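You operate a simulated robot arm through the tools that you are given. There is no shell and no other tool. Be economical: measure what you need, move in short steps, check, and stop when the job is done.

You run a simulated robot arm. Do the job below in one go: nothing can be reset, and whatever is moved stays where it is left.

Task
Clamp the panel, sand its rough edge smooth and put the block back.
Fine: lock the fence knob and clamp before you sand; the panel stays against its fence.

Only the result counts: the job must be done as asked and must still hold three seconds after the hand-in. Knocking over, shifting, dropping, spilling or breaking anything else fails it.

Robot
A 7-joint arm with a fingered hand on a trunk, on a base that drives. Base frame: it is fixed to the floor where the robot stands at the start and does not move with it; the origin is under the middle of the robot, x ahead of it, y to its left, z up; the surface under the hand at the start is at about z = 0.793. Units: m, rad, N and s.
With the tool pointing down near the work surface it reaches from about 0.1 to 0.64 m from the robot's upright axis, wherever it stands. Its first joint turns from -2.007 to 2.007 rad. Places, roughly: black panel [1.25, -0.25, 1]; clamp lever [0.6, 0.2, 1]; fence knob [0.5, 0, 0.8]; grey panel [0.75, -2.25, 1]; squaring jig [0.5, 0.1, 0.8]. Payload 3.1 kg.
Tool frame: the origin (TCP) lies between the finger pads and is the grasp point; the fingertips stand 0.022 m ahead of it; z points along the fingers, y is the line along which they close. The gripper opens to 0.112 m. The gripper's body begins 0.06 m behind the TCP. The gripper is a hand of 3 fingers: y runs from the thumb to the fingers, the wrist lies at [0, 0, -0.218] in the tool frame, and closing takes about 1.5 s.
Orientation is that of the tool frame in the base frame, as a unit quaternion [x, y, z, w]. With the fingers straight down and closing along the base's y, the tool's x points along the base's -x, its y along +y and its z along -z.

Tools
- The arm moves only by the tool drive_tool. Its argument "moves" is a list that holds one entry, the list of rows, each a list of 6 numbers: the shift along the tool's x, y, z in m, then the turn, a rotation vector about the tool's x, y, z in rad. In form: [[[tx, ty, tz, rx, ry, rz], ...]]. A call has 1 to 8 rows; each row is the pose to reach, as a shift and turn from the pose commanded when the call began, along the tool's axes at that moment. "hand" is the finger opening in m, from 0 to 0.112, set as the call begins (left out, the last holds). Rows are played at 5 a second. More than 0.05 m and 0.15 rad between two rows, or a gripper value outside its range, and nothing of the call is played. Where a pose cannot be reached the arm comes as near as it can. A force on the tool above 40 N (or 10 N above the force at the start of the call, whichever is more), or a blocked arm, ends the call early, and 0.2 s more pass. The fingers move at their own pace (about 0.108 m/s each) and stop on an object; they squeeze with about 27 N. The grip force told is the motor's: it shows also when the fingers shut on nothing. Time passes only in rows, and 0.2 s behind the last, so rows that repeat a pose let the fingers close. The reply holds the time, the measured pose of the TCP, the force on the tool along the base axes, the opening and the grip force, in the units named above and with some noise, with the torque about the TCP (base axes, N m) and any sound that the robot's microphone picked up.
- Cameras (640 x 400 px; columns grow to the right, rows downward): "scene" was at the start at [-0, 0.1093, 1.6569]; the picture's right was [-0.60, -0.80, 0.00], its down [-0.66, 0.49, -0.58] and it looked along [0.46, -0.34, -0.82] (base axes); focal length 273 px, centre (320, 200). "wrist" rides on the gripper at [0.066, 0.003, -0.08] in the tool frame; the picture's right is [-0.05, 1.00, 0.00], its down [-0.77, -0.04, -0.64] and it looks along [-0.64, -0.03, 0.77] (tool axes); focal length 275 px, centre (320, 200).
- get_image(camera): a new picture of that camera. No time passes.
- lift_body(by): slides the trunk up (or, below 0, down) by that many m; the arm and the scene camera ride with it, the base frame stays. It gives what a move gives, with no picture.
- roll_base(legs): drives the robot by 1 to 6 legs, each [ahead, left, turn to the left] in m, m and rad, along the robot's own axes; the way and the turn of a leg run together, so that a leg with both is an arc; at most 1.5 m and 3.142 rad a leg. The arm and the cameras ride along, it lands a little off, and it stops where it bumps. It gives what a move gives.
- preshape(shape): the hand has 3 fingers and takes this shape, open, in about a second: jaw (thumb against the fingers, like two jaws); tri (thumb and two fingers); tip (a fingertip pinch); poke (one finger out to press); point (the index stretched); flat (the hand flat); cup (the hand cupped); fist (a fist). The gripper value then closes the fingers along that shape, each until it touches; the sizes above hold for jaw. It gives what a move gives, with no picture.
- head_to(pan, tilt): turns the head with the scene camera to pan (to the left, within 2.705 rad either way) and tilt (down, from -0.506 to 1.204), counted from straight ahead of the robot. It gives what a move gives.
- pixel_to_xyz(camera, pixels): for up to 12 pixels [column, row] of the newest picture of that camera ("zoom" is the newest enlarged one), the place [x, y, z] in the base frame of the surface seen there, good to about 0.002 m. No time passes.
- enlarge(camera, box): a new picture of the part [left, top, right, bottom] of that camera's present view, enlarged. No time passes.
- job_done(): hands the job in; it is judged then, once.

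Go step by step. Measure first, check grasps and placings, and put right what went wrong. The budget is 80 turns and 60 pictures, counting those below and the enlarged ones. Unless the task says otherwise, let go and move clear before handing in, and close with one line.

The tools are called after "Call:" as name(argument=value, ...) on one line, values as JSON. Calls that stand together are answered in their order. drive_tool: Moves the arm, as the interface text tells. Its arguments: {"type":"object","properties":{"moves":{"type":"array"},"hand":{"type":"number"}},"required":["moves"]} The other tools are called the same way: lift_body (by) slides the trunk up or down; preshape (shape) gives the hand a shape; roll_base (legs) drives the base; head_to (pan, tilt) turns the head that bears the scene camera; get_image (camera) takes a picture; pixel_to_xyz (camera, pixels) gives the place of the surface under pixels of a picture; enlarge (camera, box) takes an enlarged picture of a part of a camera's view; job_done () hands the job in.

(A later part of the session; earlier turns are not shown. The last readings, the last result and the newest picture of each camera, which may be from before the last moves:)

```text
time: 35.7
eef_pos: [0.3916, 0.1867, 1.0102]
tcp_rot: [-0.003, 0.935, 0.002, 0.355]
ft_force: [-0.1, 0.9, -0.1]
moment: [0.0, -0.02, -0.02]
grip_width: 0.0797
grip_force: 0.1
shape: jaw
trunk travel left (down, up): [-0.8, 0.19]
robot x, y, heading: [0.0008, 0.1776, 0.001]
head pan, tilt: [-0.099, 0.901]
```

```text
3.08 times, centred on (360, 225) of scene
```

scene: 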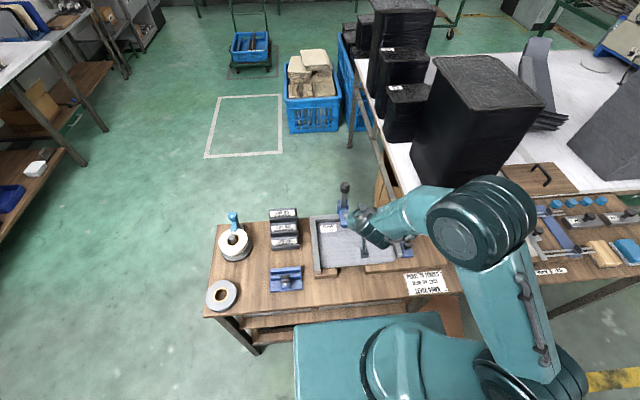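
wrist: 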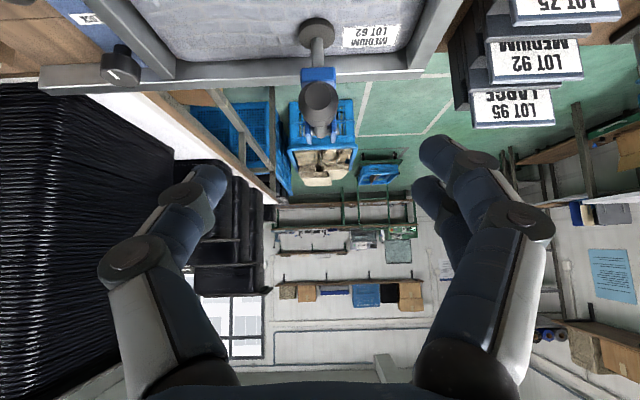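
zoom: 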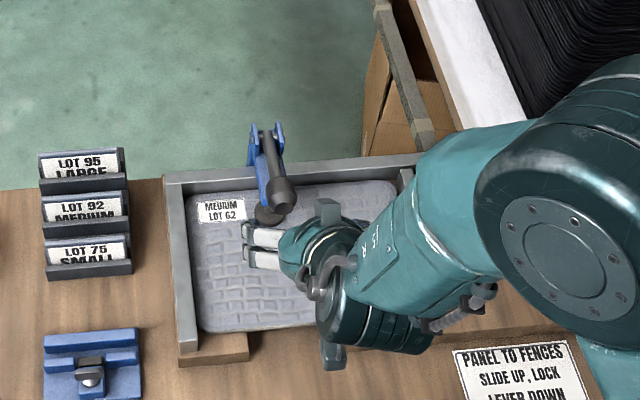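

Call:
pixel_to_xyz(camera="wrist", pixels=[[319, 96], [319, 110], [319, 85], [318, 73], [318, 60], [300, 30], [330, 30], [317, 125]])

Call:
enlarge(camera="wrist", box=[260, 0, 400, 160])

```text
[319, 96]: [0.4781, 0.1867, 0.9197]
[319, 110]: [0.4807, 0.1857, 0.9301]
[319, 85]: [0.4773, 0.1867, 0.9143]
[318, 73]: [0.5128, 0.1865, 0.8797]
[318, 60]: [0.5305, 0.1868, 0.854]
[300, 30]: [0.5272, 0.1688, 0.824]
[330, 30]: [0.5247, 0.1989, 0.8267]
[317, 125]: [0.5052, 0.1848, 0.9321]
```

```text
2.50 times, centred on (330, 80) of wrist
```

zoom: 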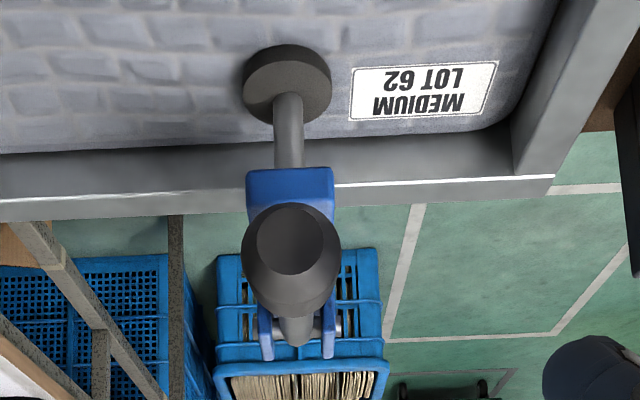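

Lever is ~12° above horizontal (knob end at z 0.921), pad on the panel. Press it down from above with closed fingers.

Call:
drive_tool(hand=0.0, moves=[[[0, 0, 0, 0, 0, 0], [0, 0, 0, 0, 0, 0], [0, 0, 0, 0, 0, 0], [0, 0, 0, 0, 0, 0], [-0.015, 0, 0.03, 0, 0, 0], [-0.03, 0, 0.055, 0, 0, 0], [-0.0446, 0, 0.08, 0, 0, 0], [-0.0446, 0, 0.08, 0, 0, 0]]])

Call:
drive_tool(moves=[[[0.0066, 0, 0.0075, 0, 0, 0], [0.0133, 0, 0.015, 0, 0, 0], [0.02, 0, 0.0224, 0, 0, 0], [0.0266, 0, 0.03, 0, 0, 0], [0.0332, 0, 0.0374, 0, 0, 0], [0.0398, 0, 0.0449, 0, 0, 0]]])

Call:
get_image(camera="wrist")

```text
time: 37.5
eef_pos: [0.4763, 0.189, 0.9781]
tcp_rot: [-0.003, 0.935, 0.002, 0.354]
ft_force: [0.0, -0.5, -0.4]
moment: [0.02, 0.0, -0.01]
grip_width: 0.0
grip_force: 27.3
shape: jaw
trunk travel left (down, up): [-0.8, 0.19]
robot x, y, heading: [0.002, 0.1762, 0.004]
head pan, tilt: [-0.099, 0.901]
```

```text
time: 39.0
eef_pos: [0.4745, 0.1885, 0.9268]
tcp_rot: [-0.004, 0.932, 0.005, 0.363]
ft_force: [-19.4, -3.2, 29.1]
moment: [-0.14, -0.11, -0.12]
grip_width: 0.0
grip_force: 26.7
shape: jaw
trunk travel left (down, up): [-0.8, 0.19]
robot x, y, heading: [-0.0011, 0.1744, -0.0]
head pan, tilt: [-0.099, 0.901]
stopped in row 6: the force on the tool passed its limit at 46 N (the readings are from after the stop); the commanded pose is now the measured one
```

```text
24 pictures are left
```

wrist: 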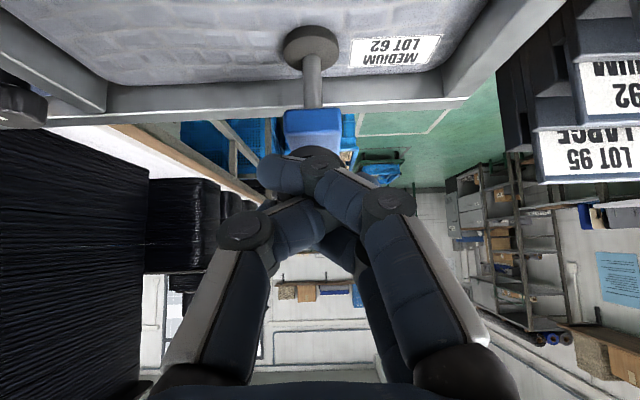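

Stopped at 46 N, tip about z 0.91. Back off and check the lever.

Call:
drive_tool(moves=[[[0, 0, -0.03, 0, 0, 0], [0, 0, -0.07, 0, 0, 0], [0, 0, -0.11, 0, 0, 0], [0.03, 0, -0.14, 0, 0, 0], [0.03, 0, -0.14, 0, 0, 0]]])

Call:
get_image(camera="wrist")

```text
time: 40.2
eef_pos: [0.3672, 0.1868, 1.0063]
tcp_rot: [-0.003, 0.933, 0.003, 0.359]
ft_force: [0.8, 0.2, -0.3]
moment: [-0.01, 0.02, -0.01]
grip_width: 0.0
grip_force: 26.9
shape: jaw
trunk travel left (down, up): [-0.8, 0.19]
robot x, y, heading: [0.0006, 0.1753, -0.0]
head pan, tilt: [-0.099, 0.901]
```

```text
23 pictures are left
```

wrist: 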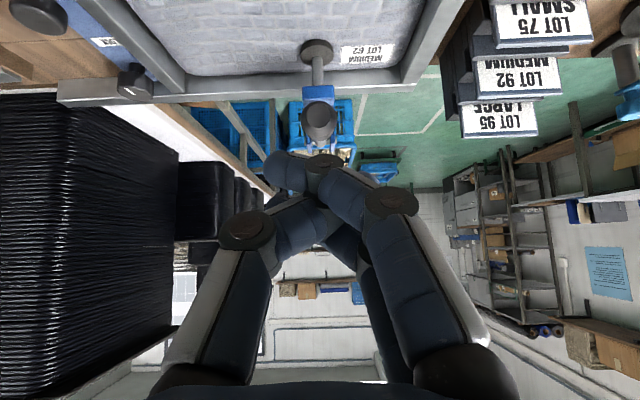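

Call:
pixel_to_xyz(camera="wrist", pixels=[[320, 118], [320, 125], [320, 110], [318, 98], [318, 135], [318, 52], [325, 62], [319, 75]])

Call:
enlarge(camera="wrist", box=[270, 20, 370, 150])

```text
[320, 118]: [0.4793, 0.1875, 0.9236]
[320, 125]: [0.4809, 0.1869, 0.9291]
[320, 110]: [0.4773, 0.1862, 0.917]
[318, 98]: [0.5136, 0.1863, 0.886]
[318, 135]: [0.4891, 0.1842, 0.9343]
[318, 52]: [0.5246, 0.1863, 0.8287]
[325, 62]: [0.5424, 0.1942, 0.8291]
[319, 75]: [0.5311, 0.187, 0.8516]
```

```text
3.08 times, centred on (320, 85) of wrist
```

zoom: 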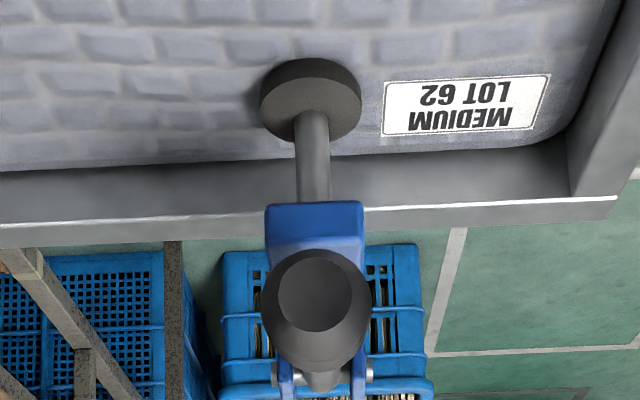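

Lever is at its stop (same place after 46 N), pad pressed onto the panel: clamped. Straighten the hand, raise it, and drive right to the sanding blocks.

Call:
drive_tool(hand=0.1, moves=[[[0, 0, -0.03, 0, 0.13, 0], [0.0, 0, -0.06, 0, 0.26, 0], [-0.02, 0, -0.09, 0, 0.39, 0], [-0.04, 0, -0.12, 0, 0.52, 0], [-0.06, 0, -0.13, 0, 0.65, 0], [-0.07, 0, -0.13, 0, 0.734, 0], [-0.07, 0, -0.13, 0, 0.734, 0]]])

Call:
roll_base(legs=[[0, -0.84, 0]])

Call:
get_image(camera="wrist")

```text
time: 41.8
eef_pos: [0.3292, 0.188, 1.1511]
tcp_rot: [-0.005, 1.0, 0.002, 0.0]
ft_force: [0.2, -0.4, -0.2]
moment: [0.01, 0.01, 0.0]
grip_width: 0.0995
grip_force: 0.1
shape: jaw
trunk travel left (down, up): [-0.8, 0.19]
robot x, y, heading: [-0.0049, 0.1777, 0.0]
head pan, tilt: [-0.099, 0.901]
```

```text
time: 46.2
eef_pos: [0.3297, -0.6361, 1.1503]
tcp_rot: [-0.004, 1.0, 0.002, 0.0]
ft_force: [0.5, -0.3, 0.5]
moment: [-0.01, -0.03, 0.0]
grip_width: 0.0999
grip_force: 0.0
shape: jaw
trunk travel left (down, up): [-0.8, 0.19]
robot x, y, heading: [-0.0042, -0.6458, -0.003]
head pan, tilt: [-0.099, 0.901]
```

```text
21 pictures are left
```

wrist: 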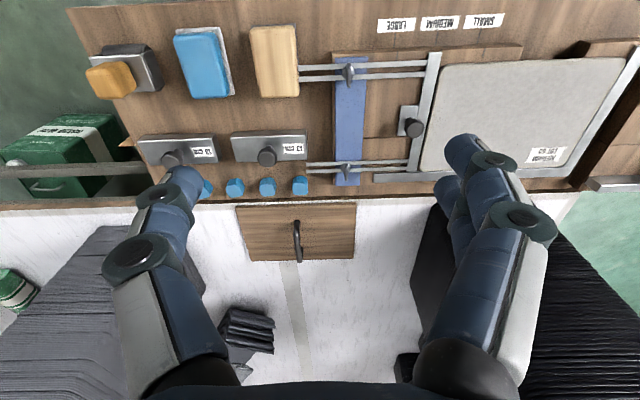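

Call:
enlarge(camera="wrist", box=[70, 10, 320, 200])

Call:
pixel_to_xyz(camera="zoom", pixels=[[525, 60], [475, 60], [578, 60], [522, 155], [530, 200], [340, 70], [270, 70], [410, 75], [335, 150], [100, 180], [500, 230], [560, 210]])

```text
2.11 times, centred on (195, 105) of wrist
```

zoom: 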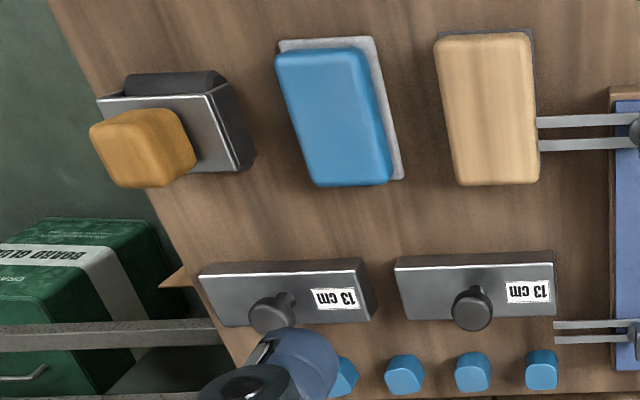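

```text
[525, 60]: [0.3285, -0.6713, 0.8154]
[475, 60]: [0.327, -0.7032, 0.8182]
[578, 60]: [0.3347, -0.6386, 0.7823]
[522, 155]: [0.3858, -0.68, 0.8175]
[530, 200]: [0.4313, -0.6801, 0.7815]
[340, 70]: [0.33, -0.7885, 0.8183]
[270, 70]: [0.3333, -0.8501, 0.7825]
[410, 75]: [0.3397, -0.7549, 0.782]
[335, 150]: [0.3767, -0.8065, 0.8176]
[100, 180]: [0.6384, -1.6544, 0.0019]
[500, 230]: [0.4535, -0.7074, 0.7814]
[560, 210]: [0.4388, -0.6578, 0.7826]
```

Three candidates: tan wood with dark base, blue with pale base, orange on metal. I'll view their undersides from the head camera.

Call:
head_to(pan=-0.5, tilt=1.15)

Call:
get_image(camera="scene")

```text
time: 47.0
eef_pos: [0.3282, -0.636, 1.1506]
tcp_rot: [-0.003, 1.0, 0.002, 0.0]
ft_force: [-0.7, -0.2, -0.6]
moment: [0.0, -0.01, 0.0]
grip_width: 0.1
grip_force: 0.1
shape: jaw
trunk travel left (down, up): [-0.8, 0.19]
robot x, y, heading: [0.0021, -0.645, -0.005]
head pan, tilt: [-0.499, 1.15]
```

```text
19 pictures are left
```

scene: 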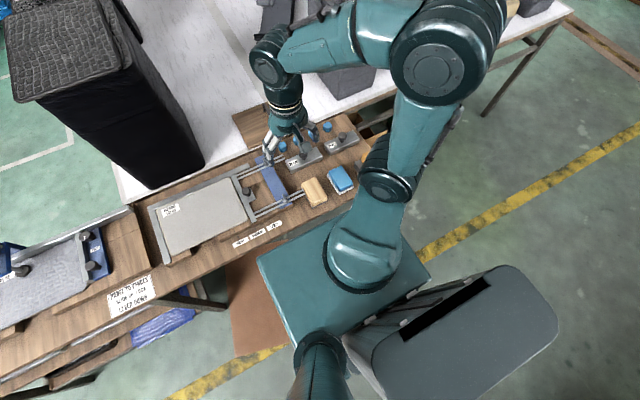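

Call:
enlarge(camera="scene", box=[285, 155, 375, 215])

Call:
pixel_to_xyz(camera="zoom", pixels=[[200, 190], [150, 160], [245, 250], [130, 200], [200, 290], [350, 190], [420, 185], [255, 290]])

```text
6.67 times, centred on (330, 185) of scene
```

zoom: 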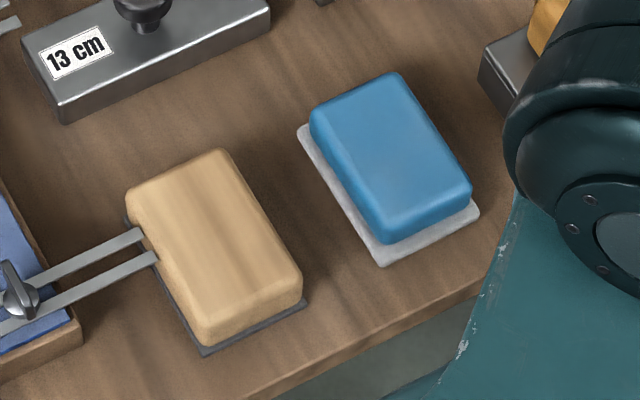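

```text
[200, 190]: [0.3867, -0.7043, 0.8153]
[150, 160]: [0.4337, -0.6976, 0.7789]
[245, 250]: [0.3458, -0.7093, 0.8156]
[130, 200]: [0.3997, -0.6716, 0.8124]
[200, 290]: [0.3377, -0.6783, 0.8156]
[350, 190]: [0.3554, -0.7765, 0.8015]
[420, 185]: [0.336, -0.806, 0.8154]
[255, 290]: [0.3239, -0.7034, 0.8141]
```

Tan block has a dark abrasive sheet beneath – that is the sanding block; the blue one has a soft white pad. Measure it precisely, with rods and wing nut nearby.

Call:
enlarge(camera="wrist", box=[220, 10, 380, 110])

Call:
pixel_to_xyz(camera="zoom", pixels=[[130, 70], [295, 65], [170, 335], [300, 330], [205, 345], [240, 60], [140, 200], [300, 200], [320, 290], [320, 240], [505, 270], [515, 230]])

```text
4.00 times, centred on (300, 60) of wrist
```

zoom: 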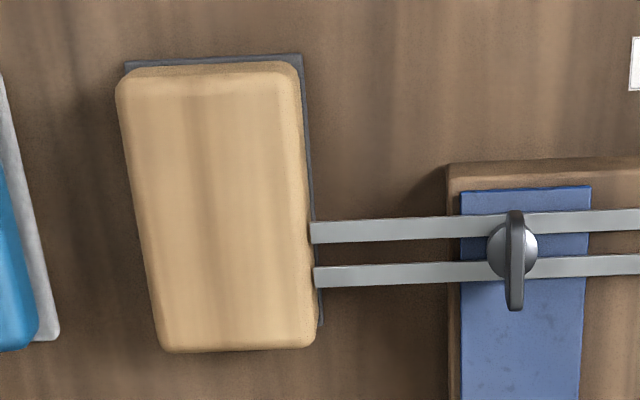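

```text
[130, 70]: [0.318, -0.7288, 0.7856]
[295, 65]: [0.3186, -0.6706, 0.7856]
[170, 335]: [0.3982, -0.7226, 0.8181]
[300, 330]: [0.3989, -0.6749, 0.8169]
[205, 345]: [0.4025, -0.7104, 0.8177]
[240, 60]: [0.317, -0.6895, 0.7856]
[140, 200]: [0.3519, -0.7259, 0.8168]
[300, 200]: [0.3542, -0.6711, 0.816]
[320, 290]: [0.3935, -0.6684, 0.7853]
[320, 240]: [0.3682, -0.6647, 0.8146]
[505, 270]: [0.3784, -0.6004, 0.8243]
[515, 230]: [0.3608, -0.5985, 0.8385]
```

Block: x 0.319–0.405, y −0.729–−0.669, top 0.817. Plan: grip its ends (along x) with the hand tilted in the y–z plane, so that later the abrasive can face +x with the hand still clear of the bench. First yaw −90°.

Call:
drive_tool(hand=0.112, moves=[[[-0.004, -0.001, 0.01, 0, 0, -0.145], [-0.008, -0.002, 0.03, 0, 0, -0.29], [-0.012, -0.003, 0.05, 0, 0, -0.435], [-0.016, -0.004, 0.07, 0, 0, -0.58], [-0.02, -0.005, 0.09, 0, 0, -0.725], [-0.024, -0.006, 0.11, 0, 0, -0.87], [-0.028, -0.007, 0.13, 0, 0, -1.015], [-0.032, -0.009, 0.15, 0, 0, -1.16]]])

Call:
drive_tool(moves=[[[0, 0, 0, 0, 0, -0.14], [0, 0, 0, 0, 0, -0.28], [0, 0, 0, 0, 0, -0.411], [0, 0, 0, 0, 0, -0.411]]])

Call:
drive_tool(moves=[[[0, 0, 0, 0, 0.12, 0], [0, 0, 0, 0, 0.24, 0], [0, 0, 0, 0, 0.36, 0], [0, 0, 0, 0, 0.48, 0], [0, 0, 0, 0, 0.6, 0], [0, 0, 0, 0, 0.6, 0]]])

Call:
get_image(camera="wrist")

```text
time: 48.8
eef_pos: [0.3628, -0.6448, 1.0012]
tcp_rot: [-0.551, 0.834, 0.001, 0.002]
ft_force: [-0.3, -0.4, -0.5]
moment: [0.0, -0.01, 0.03]
grip_width: 0.1119
grip_force: 0.1
shape: jaw
trunk travel left (down, up): [-0.8, 0.19]
robot x, y, heading: [-0.0011, -0.6441, 0.003]
head pan, tilt: [-0.499, 1.15]
```

```text
time: 49.8
eef_pos: [0.3623, -0.6444, 1.0018]
tcp_rot: [0.71, -0.704, -0.001, -0.001]
ft_force: [0.0, 0.5, -0.4]
moment: [0.01, 0.01, -0.01]
grip_width: 0.1118
grip_force: 0.1
shape: jaw
trunk travel left (down, up): [-0.8, 0.19]
robot x, y, heading: [-0.0027, -0.647, -0.001]
head pan, tilt: [-0.499, 1.15]
```

```text
time: 51.2
eef_pos: [0.3611, -0.644, 1.0007]
tcp_rot: [0.677, -0.675, 0.208, 0.207]
ft_force: [0.8, -0.2, 0.3]
moment: [0.03, 0.01, 0.04]
grip_width: 0.1121
grip_force: 0.0
shape: jaw
trunk travel left (down, up): [-0.8, 0.19]
robot x, y, heading: [0.0009, -0.645, 0.001]
head pan, tilt: [-0.499, 1.15]
```

```text
16 pictures are left
```

wrist: 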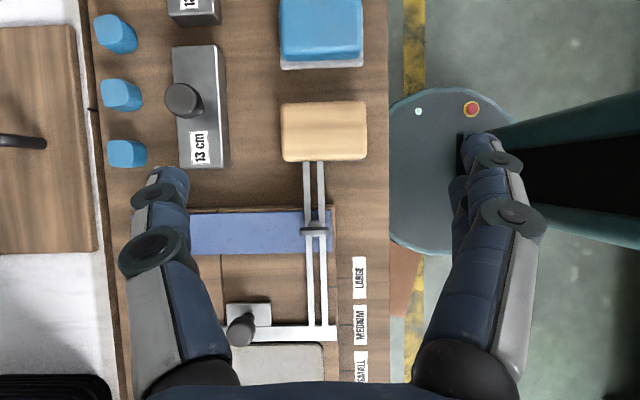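

Orientation is right (tool z = (0,−0.56,−0.83)); the block at px (323,130) lies between the fingers. Descend to TCP (0.361,−0.705,0.811).

Call:
drive_tool(moves=[[[-0.02, 0, 0.02, 0, 0, 0], [-0.04, 0, 0.05, 0, 0, 0], [-0.0561, 0, 0.085, 0, 0, 0], [-0.0561, 0, 0.12, 0, 0, 0], [-0.0561, 0, 0.15, 0, 0, 0], [-0.0561, 0, 0.175, 0, 0, 0], [-0.0561, 0, 0.1905, 0, 0, 0], [-0.0561, 0, 0.1905, 0, 0, 0]]])

Call:
get_image(camera="wrist")

```text
time: 53.0
eef_pos: [0.3615, -0.7055, 0.8092]
tcp_rot: [0.677, -0.675, 0.208, 0.208]
ft_force: [-0.4, -0.1, -1.0]
moment: [0.0, 0.02, -0.04]
grip_width: 0.1122
grip_force: 0.1
shape: jaw
trunk travel left (down, up): [-0.8, 0.19]
robot x, y, heading: [-0.0009, -0.644, -0.005]
head pan, tilt: [-0.499, 1.15]
```

```text
15 pictures are left
```

wrist: 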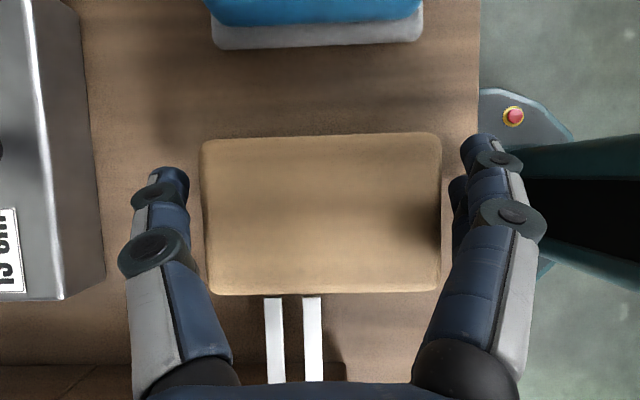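

Block is between the fingers; close and lift a little.

Call:
drive_tool(hand=0.0, moves=[[[0, 0, 0, 0, 0, 0], [0, 0, 0, 0, 0, 0], [0, 0, 0, 0, 0, 0], [0, 0, 0, 0, 0, 0], [0, 0, 0, 0, 0, 0], [0, 0, 0, 0, 0, 0]]])

Call:
drive_tool(moves=[[[0.0112, 0, -0.0166, 0, 0, 0], [0.0224, 0, -0.0331, 0, 0, 0], [0.045, 0, -0.066, 0, 0, 0], [0.067, 0, -0.0994, 0, 0, 0], [0.0897, 0, -0.1325, 0, 0, 0], [0.0897, 0, -0.1325, 0, 0, 0]]])

Call:
get_image(camera="wrist")

```text
time: 54.4
eef_pos: [0.3616, -0.7049, 0.8096]
tcp_rot: [0.678, -0.673, 0.209, 0.207]
ft_force: [-1.1, 0.8, -0.3]
moment: [0.02, 0.01, -0.01]
grip_width: 0.0865
grip_force: 26.8
shape: jaw
trunk travel left (down, up): [-0.8, 0.19]
robot x, y, heading: [-0.0025, -0.646, 0.003]
head pan, tilt: [-0.499, 1.15]
```

```text
time: 55.8
eef_pos: [0.3622, -0.7053, 0.9725]
tcp_rot: [0.678, -0.674, 0.209, 0.207]
ft_force: [0.4, 0.6, -1.8]
moment: [-0.04, 0.01, 0.01]
grip_width: 0.0863
grip_force: 26.8
shape: jaw
trunk travel left (down, up): [-0.8, 0.19]
robot x, y, heading: [0.0031, -0.6437, -0.001]
head pan, tilt: [-0.499, 1.15]
```

```text
14 pictures are left
```

wrist: 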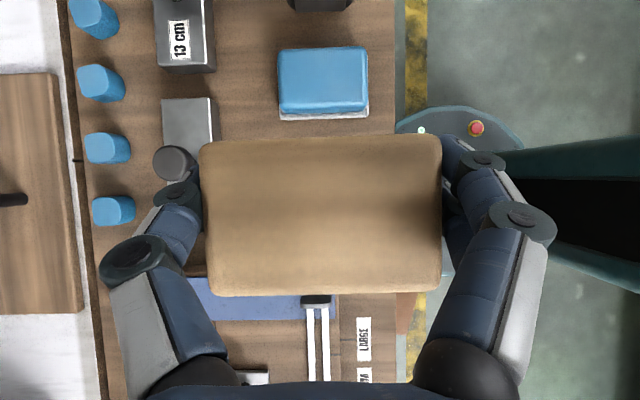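

Block held (0.0863). Back off 0.15 m and drive left to the panel, then rotate so the abrasive faces +x.

Call:
roll_base(legs=[[-0.15, 0, 0], [0, 0.79, 0]])

Call:
drive_tool(moves=[[[0.006, 0, -0.008, 0.01964, -0.07553, 0.1051], [0.012, 0, -0.016, 0.0393, -0.1511, 0.2103], [0.018, 0, -0.024, 0.0589, -0.2266, 0.3154], [0.024, 0, -0.032, 0.0786, -0.3021, 0.4205], [0.03, 0, -0.04, 0.0982, -0.3777, 0.5256], [0.036, 0, -0.048, 0.1178, -0.4532, 0.6308], [0.042, 0, -0.056, 0.1375, -0.5287, 0.7359], [0.045, 0, -0.066, 0.1571, -0.6042, 0.841]]])

Call:
drive_tool(moves=[[[0, 0, 0, 0.01964, -0.07553, 0.1051], [0, 0, 0, 0.0393, -0.1511, 0.2103], [0, 0, 0, 0.0589, -0.2266, 0.3154], [0, 0, 0, 0.0786, -0.3021, 0.4205], [0, 0, 0, 0.0982, -0.3777, 0.5256], [0, 0, 0, 0.1178, -0.4532, 0.6308], [0, 0, 0, 0.1375, -0.5287, 0.7359], [0, 0, 0, 0.1571, -0.6042, 0.841]]])

Call:
get_image(camera="wrist")

```text
time: 61.1
eef_pos: [0.2082, 0.0962, 0.9732]
tcp_rot: [0.683, -0.668, 0.21, 0.206]
ft_force: [1.0, 0.4, -1.2]
moment: [0.0, -0.03, 0.01]
grip_width: 0.0865
grip_force: 27.4
shape: jaw
trunk travel left (down, up): [-0.8, 0.19]
robot x, y, heading: [-0.1576, 0.1518, 0.018]
head pan, tilt: [-0.499, 1.15]
```

```text
time: 62.9
eef_pos: [0.2083, 0.098, 1.0544]
tcp_rot: [-0.398, 0.897, -0.117, 0.151]
ft_force: [-0.7, -0.1, -1.3]
moment: [0.0, 0.01, 0.01]
grip_width: 0.0864
grip_force: 26.7
shape: jaw
trunk travel left (down, up): [-0.8, 0.19]
robot x, y, heading: [-0.1562, 0.1495, 0.01]
head pan, tilt: [-0.499, 1.15]
```

```text
time: 64.7
eef_pos: [0.2113, 0.1009, 1.0512]
tcp_rot: [-0.009, 0.884, 0.008, 0.467]
ft_force: [0.4, 0.1, -1.1]
moment: [0.02, -0.01, 0.02]
grip_width: 0.0863
grip_force: 26.9
shape: jaw
trunk travel left (down, up): [-0.8, 0.19]
robot x, y, heading: [-0.1565, 0.1535, 0.011]
head pan, tilt: [-0.499, 1.15]
```

```text
13 pictures are left
```

wrist: 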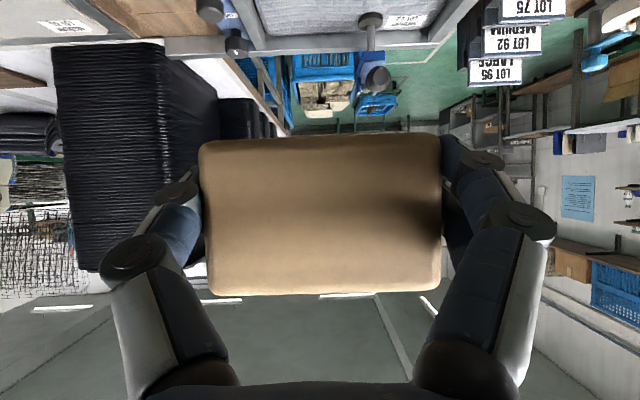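

Abrasive now faces +x. Look at the edge and ledges with the head.

Call:
head_to(pan=0.15, tilt=1.0)

Call:
enlarge(camera="scene", box=[200, 130, 460, 330])

```text
time: 65.7
eef_pos: [0.2118, 0.0992, 1.0521]
tcp_rot: [-0.011, 0.885, 0.008, 0.465]
ft_force: [0.0, -0.4, -1.3]
moment: [0.0, -0.01, 0.0]
grip_width: 0.0862
grip_force: 27.2
shape: jaw
trunk travel left (down, up): [-0.8, 0.19]
robot x, y, heading: [-0.1553, 0.1519, 0.012]
head pan, tilt: [0.15, 1.0]
```

```text
2.00 times, centred on (330, 230) of scene
```

zoom: 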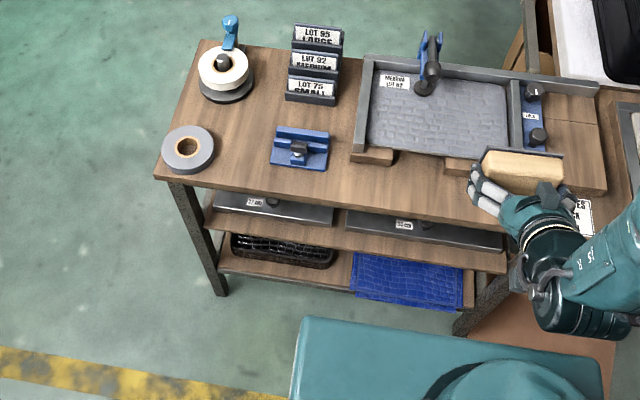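

Call:
pixel_to_xyz(camera="zoom", pixels=[[375, 155], [390, 152], [392, 147], [430, 150], [430, 158], [430, 170], [455, 163], [460, 172], [360, 150], [520, 145], [440, 151], [440, 154]])

Call:
enlarge(camera="scene", box=[260, 180, 360, 240])

```text
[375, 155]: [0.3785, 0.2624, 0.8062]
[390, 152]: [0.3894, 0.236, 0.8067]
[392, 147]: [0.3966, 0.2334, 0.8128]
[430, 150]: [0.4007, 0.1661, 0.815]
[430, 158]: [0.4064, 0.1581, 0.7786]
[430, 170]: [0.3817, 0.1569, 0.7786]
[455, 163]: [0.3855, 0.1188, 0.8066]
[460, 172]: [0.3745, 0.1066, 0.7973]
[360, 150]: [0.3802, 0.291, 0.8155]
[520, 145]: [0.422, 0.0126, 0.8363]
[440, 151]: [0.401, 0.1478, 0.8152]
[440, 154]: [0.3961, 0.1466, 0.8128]
```

```text
6.40 times, centred on (310, 210) of scene
```

zoom: 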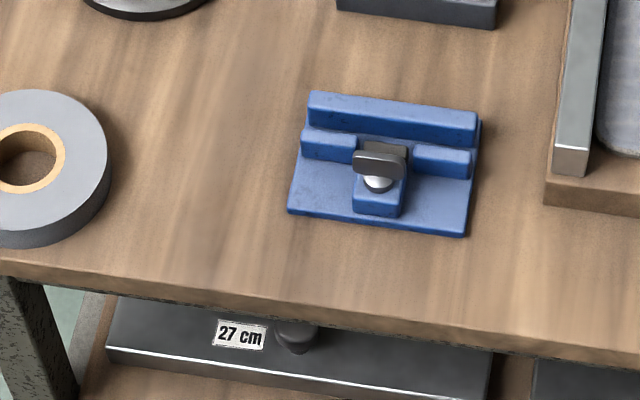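

Ledge tops are z 0.8065, panel edge z 0.807–0.818 at x≈0.396. Move the block to just in front of the edge (TCP ≈ (0.34,0.145,0.835)), correcting 0.025 rad yaw.

Call:
drive_tool(moves=[[[0.016, 0.007, 0.033, 0.005, 0, 0.0035], [0.031, 0.013, 0.066, 0.01, 0, 0.007], [0.046, 0.02, 0.099, 0.0207, 0, 0.0141], [0.061, 0.027, 0.13, 0.0207, 0, 0.0141], [0.077, 0.033, 0.163, 0.0207, 0, 0.0141], [0.092, 0.04, 0.196, 0.0207, 0, 0.0141], [0.107, 0.046, 0.228, 0.0207, 0, 0.0141], [0.107, 0.046, 0.228, 0.0207, 0, 0.0141]]])

Call:
enlarge(camera="scene", box=[270, 130, 430, 250])

```text
time: 67.5
eef_pos: [0.3335, 0.148, 0.8354]
tcp_rot: [0.004, 0.885, 0.001, 0.466]
ft_force: [-0.3, -0.8, 0.0]
moment: [0.0, 0.0, -0.02]
grip_width: 0.0862
grip_force: 26.8
shape: jaw
trunk travel left (down, up): [-0.8, 0.19]
robot x, y, heading: [-0.157, 0.1535, 0.016]
head pan, tilt: [0.15, 1.0]
```

```text
3.33 times, centred on (350, 190) of scene
```

zoom: 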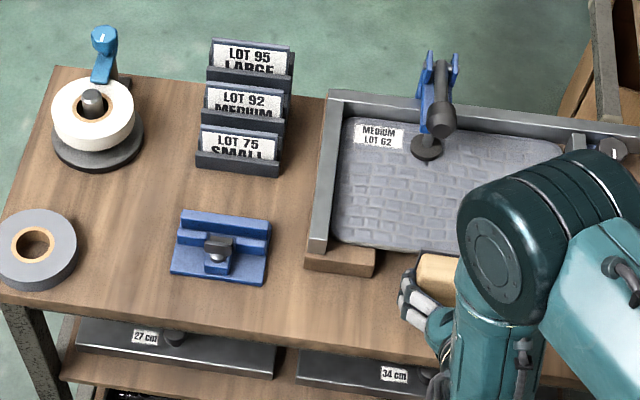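

In front of the edge. Advance +x to light contact.

Call:
drive_tool(moves=[[[-0.0085, 0, 0.0124, 0, 0, 0], [-0.0158, 0, 0.0231, 0, 0, 0], [-0.0192, 0, 0.0281, 0, 0, 0], [-0.0209, 0, 0.0306, 0, 0, 0], [-0.0209, 0, 0.0306, 0, 0, 0]]])

```text
time: 68.7
eef_pos: [0.3666, 0.1461, 0.8364]
tcp_rot: [0.003, 0.885, 0.0, 0.466]
ft_force: [-19.8, 0.2, 4.2]
moment: [0.02, 0.31, 0.27]
grip_width: 0.0857
grip_force: 27.2
shape: jaw
trunk travel left (down, up): [-0.8, 0.19]
robot x, y, heading: [-0.1564, 0.1537, 0.014]
head pan, tilt: [0.15, 1.0]
```

Contact, 20 N. Ease by 1.5 mm and stroke right along the edge.

Call:
drive_tool(moves=[[[0.0008, 0, -0.0012, 0, 0, 0], [0.0008, -0.02, -0.0012, 0, 0, 0], [0.0008, -0.04, -0.0012, 0, 0, 0], [0.0008, -0.06, -0.0012, 0, 0, 0], [0.0008, -0.08, -0.0012, 0, 0, 0], [0.0008, -0.086, -0.0012, 0, 0, 0]]])

Call:
drive_tool(moves=[[[0, 0.024, 0, 0, 0, 0], [0, 0.048, 0, 0, 0, 0], [0, 0.072, 0, 0, 0, 0], [0, 0.096, 0, 0, 0, 0], [0, 0.12, 0, 0, 0, 0], [0, 0.14, 0, 0, 0, 0], [0, 0.154, 0, 0, 0, 0], [0, 0.16, 0, 0, 0, 0]]])

```text
time: 70.1
eef_pos: [0.3742, 0.078, 0.8334]
tcp_rot: [0.005, 0.886, -0.005, 0.464]
ft_force: [-18.6, 5.4, 9.2]
moment: [0.2, 0.13, 0.42]
grip_width: 0.0857
grip_force: 26.9
shape: jaw
out of reach, approached as far as the arm can: row 5, 6
trunk travel left (down, up): [-0.8, 0.19]
robot x, y, heading: [-0.1525, 0.1533, 0.013]
head pan, tilt: [0.15, 1.0]
```

```text
time: 71.9
eef_pos: [0.3752, 0.2315, 0.835]
tcp_rot: [0.007, 0.884, -0.001, 0.467]
ft_force: [-19.3, -20.2, 7.5]
moment: [0.33, 0.17, 0.69]
grip_width: 0.0836
grip_force: 27.0
shape: jaw
trunk travel left (down, up): [-0.8, 0.19]
robot x, y, heading: [-0.1551, 0.1517, 0.013]
head pan, tilt: [0.15, 1.0]
```

A y-force of 20 N shows the fingers reached the left rail; back off a little and look.

Call:
drive_tool(moves=[[[0, -0.008, 0, 0, 0, 0], [0.0113, -0.015, -0.0165, 0, 0, 0], [0.0226, -0.02, -0.033, 0, 0, 0], [0.0226, -0.02, -0.033, 0, 0, 0]]])

Call:
enlarge(camera="scene", box=[310, 160, 440, 240])

Call:
get_image(camera="wrist")

```text
time: 72.9
eef_pos: [0.3385, 0.2171, 0.8323]
tcp_rot: [0.003, 0.885, 0.002, 0.466]
ft_force: [0.1, -0.2, -1.1]
moment: [0.0, -0.01, -0.02]
grip_width: 0.0857
grip_force: 27.5
shape: jaw
trunk travel left (down, up): [-0.8, 0.19]
robot x, y, heading: [-0.1524, 0.1515, 0.016]
head pan, tilt: [0.15, 1.0]
```

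```text
4.92 times, centred on (375, 200) of scene
```

zoom: 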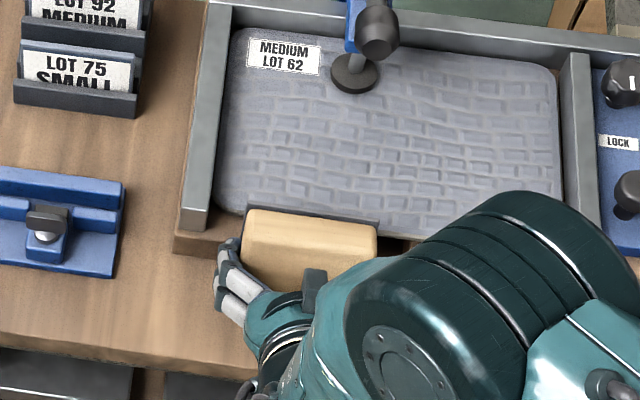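

```text
8 pictures are left
```

wrist: 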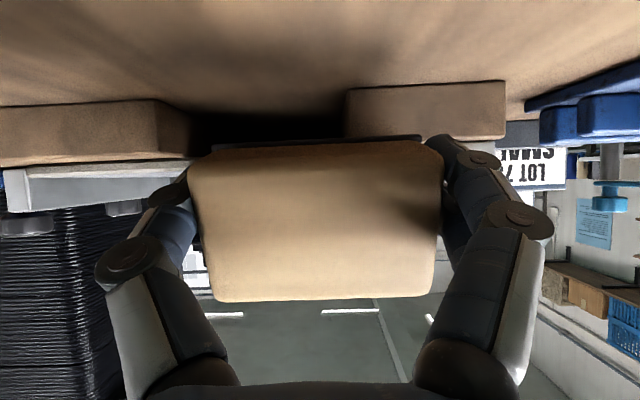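

The pinch let the block pivot a little; measure the block's back face plane to find the tilt.

Call:
pixel_to_xyz(camera="wrist", pixels=[[250, 170], [320, 170], [390, 170], [250, 280], [320, 280], [390, 280], [320, 225], [400, 138]])

```text
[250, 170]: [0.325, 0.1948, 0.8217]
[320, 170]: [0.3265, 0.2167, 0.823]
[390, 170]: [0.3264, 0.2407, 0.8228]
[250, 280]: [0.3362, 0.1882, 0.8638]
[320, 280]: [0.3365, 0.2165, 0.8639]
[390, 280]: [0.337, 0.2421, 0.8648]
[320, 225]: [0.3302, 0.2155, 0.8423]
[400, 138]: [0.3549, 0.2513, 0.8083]
```

The block leans 0.25 rad (top forward). Shift the base right a bit for reach, and tilt the hand −0.25 rad to square the abrasive again; I'll press more lightly this time.

Call:
roll_base(legs=[[0, -0.07, 0]])

Call:
drive_tool(moves=[[[-0.0025, 0, -0.0017, 0, -0.08, 0], [-0.0025, 0, -0.0017, 0, -0.16, 0], [-0.0025, 0, -0.0017, 0, -0.25, 0], [-0.0025, 0, -0.0017, 0, -0.25, 0]]])

```text
time: 73.9
eef_pos: [0.3381, 0.145, 0.8315]
tcp_rot: [0.004, 0.885, 0.001, 0.466]
ft_force: [-0.2, 0.8, -1.2]
moment: [0.02, 0.01, 0.03]
grip_width: 0.0858
grip_force: 27.3
shape: jaw
trunk travel left (down, up): [-0.8, 0.19]
robot x, y, heading: [-0.1562, 0.0838, 0.01]
head pan, tilt: [0.15, 1.0]
```

```text
time: 74.9
eef_pos: [0.3387, 0.1469, 0.835]
tcp_rot: [0.004, 0.819, 0.0, 0.574]
ft_force: [0.3, -0.8, -1.4]
moment: [0.02, 0.01, -0.02]
grip_width: 0.0858
grip_force: 27.0
shape: jaw
trunk travel left (down, up): [-0.8, 0.19]
robot x, y, heading: [-0.1558, 0.0862, 0.016]
head pan, tilt: [0.15, 1.0]
```

Advance to gentle contact.

Call:
drive_tool(moves=[[[-0.0055, 0, 0.015, 0, 0, 0], [-0.0092, 0, 0.0254, 0, 0, 0], [-0.0099, 0, 0.0273, 0, 0, 0], [-0.0104, 0, 0.0287, 0, 0, 0], [-0.0104, 0, 0.0287, 0, 0, 0]]])

```text
time: 76.1
eef_pos: [0.3695, 0.1477, 0.8346]
tcp_rot: [0.003, 0.819, 0.0, 0.574]
ft_force: [-2.4, -0.1, -0.5]
moment: [0.0, 0.08, 0.12]
grip_width: 0.0857
grip_force: 27.5
shape: jaw
trunk travel left (down, up): [-0.8, 0.19]
robot x, y, heading: [-0.1514, 0.0816, 0.011]
head pan, tilt: [0.15, 1.0]
```

Light contact at the +y end only; yaw +0.02 rad to even it, press 1.5 mm more, and stroke.

Call:
drive_tool(moves=[[[-0.0005, 0, 0.0014, -0.0188, 0, -0.0068], [-0.0005, -0.02, 0.0014, -0.0188, 0, -0.0068], [-0.0005, -0.04, 0.0014, -0.0188, 0, -0.0068], [-0.0005, -0.06, 0.0014, -0.0188, 0, -0.0068], [-0.0005, -0.078, 0.0014, -0.0188, 0, -0.0068], [-0.0005, -0.086, 0.0014, -0.0188, 0, -0.0068], [-0.0005, -0.086, 0.0014, -0.0188, 0, -0.0068]]])

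Call:
drive_tool(moves=[[[0, 0.022, 0, 0, 0, 0], [0, 0.044, 0, 0, 0, 0], [0, 0.066, 0, 0, 0, 0], [0, 0.088, 0, 0, 0, 0], [0, 0.11, 0, 0, 0, 0], [0, 0.13, 0, 0, 0, 0], [0, 0.15, 0, 0, 0, 0], [0, 0.16, 0, 0, 0, 0]]])

```text
time: 77.7
eef_pos: [0.3687, 0.0595, 0.8346]
tcp_rot: [-0.004, 0.82, 0.005, 0.573]
ft_force: [-2.5, 0.7, -0.9]
moment: [0.03, 0.01, -0.02]
grip_width: 0.0863
grip_force: 27.0
shape: jaw
trunk travel left (down, up): [-0.8, 0.19]
robot x, y, heading: [-0.1512, 0.0807, 0.012]
head pan, tilt: [0.15, 1.0]
```

```text
time: 79.5
eef_pos: [0.3675, 0.2198, 0.8343]
tcp_rot: [-0.005, 0.82, 0.006, 0.573]
ft_force: [-0.7, 0.6, -2.1]
moment: [0.02, 0.03, 0.01]
grip_width: 0.0858
grip_force: 27.4
shape: jaw
trunk travel left (down, up): [-0.8, 0.19]
robot x, y, heading: [-0.1562, 0.0822, 0.011]
head pan, tilt: [0.15, 1.0]
```

Contact faded towards the left; press 3 mm more here and stroke back with x compensation.

Call:
drive_tool(moves=[[[-0.001, 0.004, 0.0028, 0, 0, 0], [-0.001, 0.004, 0.0028, 0, 0, 0], [-0.0009, -0.025, 0.0025, 0, 0, 0], [-0.0008, -0.055, 0.0022, 0, 0, 0], [-0.0007, -0.085, 0.0018, 0, 0, 0], [-0.0005, -0.115, 0.0014, 0, 0, 0], [-0.0004, -0.145, 0.001, 0, 0, 0], [-0.0003, -0.16, 0.0009, 0, 0, 0]]])

Call:
drive_tool(moves=[[[-0.0003, 0, 0.0009, 0, 0, 0], [-0.0004, 0.027, 0.0013, 0, 0, 0], [-0.0006, 0.054, 0.0017, 0, 0, 0], [-0.0007, 0.081, 0.0021, 0, 0, 0], [-0.0009, 0.108, 0.0025, 0, 0, 0], [-0.001, 0.135, 0.0029, 0, 0, 0], [-0.0011, 0.155, 0.0032, 0, 0, 0], [-0.0012, 0.165, 0.0033, 0, 0, 0]]])

```text
time: 81.3
eef_pos: [0.3708, 0.0599, 0.8346]
tcp_rot: [-0.004, 0.82, 0.006, 0.573]
ft_force: [-4.0, 1.1, -1.5]
moment: [0.03, 0.03, -0.03]
grip_width: 0.086
grip_force: 27.4
shape: jaw
trunk travel left (down, up): [-0.8, 0.19]
robot x, y, heading: [-0.1523, 0.0841, 0.012]
head pan, tilt: [0.15, 1.0]
```

```text
time: 83.1
eef_pos: [0.3721, 0.2267, 0.836]
tcp_rot: [-0.005, 0.819, 0.006, 0.573]
ft_force: [-7.2, -2.9, -0.1]
moment: [-0.05, 0.17, -0.12]
grip_width: 0.086
grip_force: 26.9
shape: jaw
trunk travel left (down, up): [-0.8, 0.19]
robot x, y, heading: [-0.1536, 0.0814, 0.012]
head pan, tilt: [0.15, 1.0]
```

Contact 4–7 N along the edge. Two more strokes with 1 mm more press.

Call:
drive_tool(moves=[[[-0.0002, 0.0, 0.0006, 0, 0, 0], [-0.0001, -0.025, 0.0003, 0, 0, 0], [-0.0, -0.05, 0.0001, 0, 0, 0], [0.0001, -0.075, -0.0003, 0, 0, 0], [0.0002, -0.1, -0.0006, 0, 0, 0], [0.0003, -0.125, -0.0009, 0, 0, 0], [0.0004, -0.15, -0.0011, 0, 0, 0], [0.0004, -0.166, -0.0011, 0, 0, 0]]])

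Call:
drive_tool(moves=[[[-0.0003, 0, 0.0009, 0, 0, 0], [-0.0004, 0.027, 0.0013, 0, 0, 0], [-0.0006, 0.054, 0.0017, 0, 0, 0], [-0.0007, 0.081, 0.0021, 0, 0, 0], [-0.0009, 0.108, 0.0025, 0, 0, 0], [-0.001, 0.135, 0.0029, 0, 0, 0], [-0.0011, 0.155, 0.0032, 0, 0, 0], [-0.0012, 0.168, 0.0033, 0, 0, 0]]])

Call:
drive_tool(moves=[[[0.004, -0.006, -0.012, 0, 0, 0], [0.0, -0.006, -0.05, 0, 0, 0], [-0.03, -0.03, -0.08, 0, 0, 0], [-0.07, -0.06, -0.1, 0, 0, 0], [-0.11, -0.09, -0.11, 0, 0, 0], [-0.14, -0.12, -0.12, 0, 0, 0], [-0.16, -0.15, -0.13, 0, 0, 0], [-0.16, -0.18, -0.13, 0, 0, 0]]])

Call:
enlarge(camera="scene", box=[310, 140, 450, 230])

```text
time: 84.9
eef_pos: [0.3719, 0.0588, 0.8349]
tcp_rot: [-0.004, 0.819, 0.005, 0.574]
ft_force: [-9.3, 2.5, -0.4]
moment: [0.08, 0.14, 0.05]
grip_width: 0.0859
grip_force: 27.2
shape: jaw
trunk travel left (down, up): [-0.8, 0.19]
robot x, y, heading: [-0.1556, 0.0833, 0.015]
head pan, tilt: [0.15, 1.0]
```

```text
time: 86.7
eef_pos: [0.3737, 0.226, 0.8357]
tcp_rot: [-0.004, 0.819, 0.005, 0.574]
ft_force: [-6.6, -2.6, 0.1]
moment: [-0.08, 0.1, -0.09]
grip_width: 0.0857
grip_force: 26.9
shape: jaw
trunk travel left (down, up): [-0.8, 0.19]
robot x, y, heading: [-0.1551, 0.0825, 0.016]
head pan, tilt: [0.15, 1.0]
```

```text
refused: row 4 steps farther than a row can; nothing moved
```

```text
4.44 times, centred on (380, 185) of scene
```

zoom: 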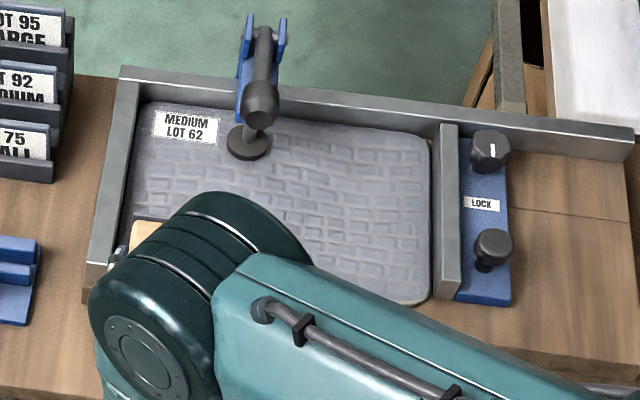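

Still in contact; three more strokes, ending on the right, then retreat.

Call:
drive_tool(moves=[[[-0.0002, 0.0, 0.0006, 0, 0, 0], [-0.0001, -0.025, 0.0003, 0, 0, 0], [-0.0, -0.05, 0.0001, 0, 0, 0], [0.0001, -0.075, -0.0003, 0, 0, 0], [0.0002, -0.1, -0.0006, 0, 0, 0], [0.0003, -0.125, -0.0009, 0, 0, 0], [0.0004, -0.15, -0.0011, 0, 0, 0], [0.0004, -0.17, -0.0011, 0, 0, 0]]])

Call:
drive_tool(moves=[[[-0.0003, 0, 0.0009, 0, 0, 0], [-0.0004, 0.027, 0.0013, 0, 0, 0], [-0.0006, 0.054, 0.0017, 0, 0, 0], [-0.0007, 0.081, 0.0021, 0, 0, 0], [-0.0009, 0.108, 0.0025, 0, 0, 0], [-0.001, 0.135, 0.0029, 0, 0, 0], [-0.0011, 0.155, 0.0032, 0, 0, 0], [-0.0012, 0.172, 0.0033, 0, 0, 0]]])

Call:
drive_tool(moves=[[[-0.0002, 0.0, 0.0006, 0, 0, 0], [-0.0001, -0.025, 0.0003, 0, 0, 0], [-0.0, -0.05, 0.0001, 0, 0, 0], [0.0001, -0.075, -0.0003, 0, 0, 0], [0.0002, -0.1, -0.0006, 0, 0, 0], [0.0003, -0.125, -0.0009, 0, 0, 0], [0.0004, -0.15, -0.0011, 0, 0, 0], [0.0004, -0.172, -0.0011, 0, 0, 0]]])

Call:
drive_tool(moves=[[[0.006, 0, -0.016, 0, 0, 0], [0.015, 0, -0.045, 0, 0, 0], [-0.015, 0, -0.08, 0, 0, 0], [-0.055, 0, -0.1, 0, 0, 0], [-0.095, 0, -0.115, 0, 0, 0], [-0.135, 0, -0.13, 0, 0, 0], [-0.135, 0, -0.13, 0, 0, 0]]])

```text
time: 88.5
eef_pos: [0.3724, 0.0565, 0.8325]
tcp_rot: [-0.003, 0.82, 0.005, 0.572]
ft_force: [-8.6, 2.5, 1.1]
moment: [0.05, 0.09, 0.08]
grip_width: 0.0857
grip_force: 27.1
shape: jaw
trunk travel left (down, up): [-0.8, 0.19]
robot x, y, heading: [-0.1545, 0.0785, 0.013]
head pan, tilt: [0.15, 1.0]
```

```text
time: 90.3
eef_pos: [0.3746, 0.2298, 0.8344]
tcp_rot: [-0.004, 0.819, 0.005, 0.574]
ft_force: [-7.7, -5.8, 2.1]
moment: [0.0, 0.1, 0.04]
grip_width: 0.0852
grip_force: 27.3
shape: jaw
trunk travel left (down, up): [-0.8, 0.19]
robot x, y, heading: [-0.1555, 0.0818, 0.011]
head pan, tilt: [0.15, 1.0]
```

```text
time: 92.1
eef_pos: [0.3767, 0.0593, 0.8344]
tcp_rot: [-0.005, 0.819, 0.005, 0.573]
ft_force: [-13.7, 4.1, 3.6]
moment: [0.08, 0.17, 0.07]
grip_width: 0.0858
grip_force: 26.9
shape: jaw
trunk travel left (down, up): [-0.8, 0.19]
robot x, y, heading: [-0.1532, 0.0807, 0.012]
head pan, tilt: [0.15, 1.0]
```

```text
time: 93.7
eef_pos: [0.3024, 0.0571, 1.0038]
tcp_rot: [-0.004, 0.82, 0.005, 0.572]
ft_force: [0.7, 0.1, -1.4]
moment: [-0.03, 0.01, -0.03]
grip_width: 0.0854
grip_force: 27.3
shape: jaw
trunk travel left (down, up): [-0.8, 0.19]
robot x, y, heading: [-0.1529, 0.081, 0.015]
head pan, tilt: [0.15, 1.0]
```

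Retreated. Shift the base right and inspect the edge.

Call:
roll_base(legs=[[0, -0.3, -0.013]])

Call:
head_to(pan=0.45, tilt=0.95)

Call:
get_image(camera="scene")

```text
time: 95.8
eef_pos: [0.3022, -0.2539, 1.0062]
tcp_rot: [0.001, 0.819, 0.002, 0.573]
ft_force: [0.5, -0.2, -1.1]
moment: [0.04, 0.01, 0.0]
grip_width: 0.0853
grip_force: 26.5
shape: jaw
trunk travel left (down, up): [-0.8, 0.19]
robot x, y, heading: [-0.1542, -0.2211, 0.001]
head pan, tilt: [0.15, 1.0]
```

```text
time: 96.6
eef_pos: [0.303, -0.2533, 1.0051]
tcp_rot: [0.003, 0.82, 0.001, 0.573]
ft_force: [0.5, -0.4, -1.2]
moment: [-0.05, 0.02, 0.0]
grip_width: 0.0856
grip_force: 27.1
shape: jaw
trunk travel left (down, up): [-0.8, 0.19]
robot x, y, heading: [-0.1552, -0.2233, -0.004]
head pan, tilt: [0.45, 0.949]
```

```text
6 pictures are left
```

scene: 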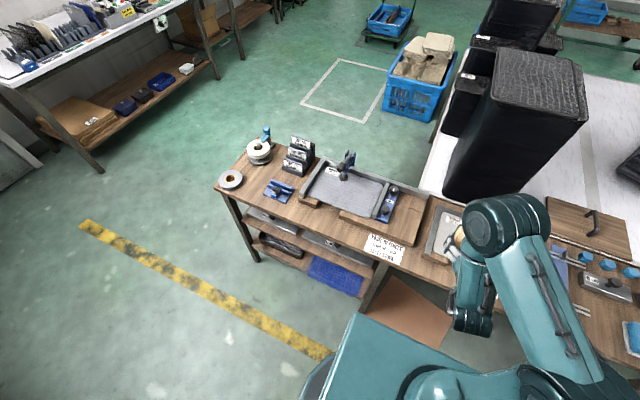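

Call:
enlarge(camera="scene", box=[295, 175, 395, 230])

Call:
pixel_to_xyz(camera="scene", pixels=[[318, 199], [371, 217], [345, 208]])

```text
6.40 times, centred on (345, 202) of scene
```

zoom: 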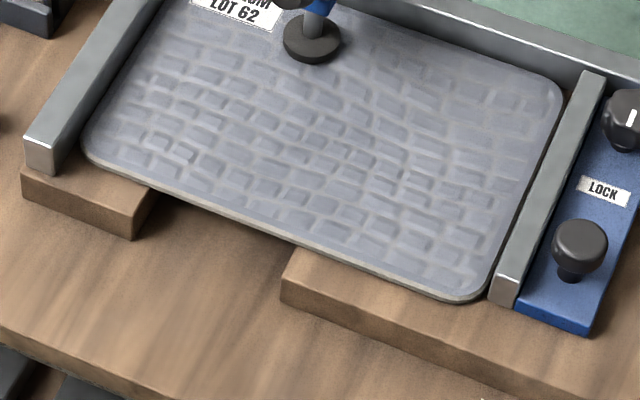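

```text
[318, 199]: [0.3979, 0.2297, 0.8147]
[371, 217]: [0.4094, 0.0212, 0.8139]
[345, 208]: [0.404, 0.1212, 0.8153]
```

Edge now looks smooth and evenly grey (before it was grainy tan). Check the panel is still square to its fence using the zoom.

Call:
pixel_to_xyz(camera="zoom", pixels=[[150, 184], [200, 204], [250, 222], [300, 241], [350, 261], [400, 279], [120, 90], [110, 130], [540, 160], [515, 215], [500, 73], [400, 40]])

```text
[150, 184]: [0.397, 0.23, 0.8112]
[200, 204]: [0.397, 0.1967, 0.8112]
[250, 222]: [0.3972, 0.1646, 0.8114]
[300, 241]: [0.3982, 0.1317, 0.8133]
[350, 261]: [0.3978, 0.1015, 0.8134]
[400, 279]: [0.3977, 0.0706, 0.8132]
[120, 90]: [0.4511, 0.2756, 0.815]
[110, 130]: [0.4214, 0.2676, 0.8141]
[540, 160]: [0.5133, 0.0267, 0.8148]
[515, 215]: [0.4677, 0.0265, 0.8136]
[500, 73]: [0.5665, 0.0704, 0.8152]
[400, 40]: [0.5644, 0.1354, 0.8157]
```

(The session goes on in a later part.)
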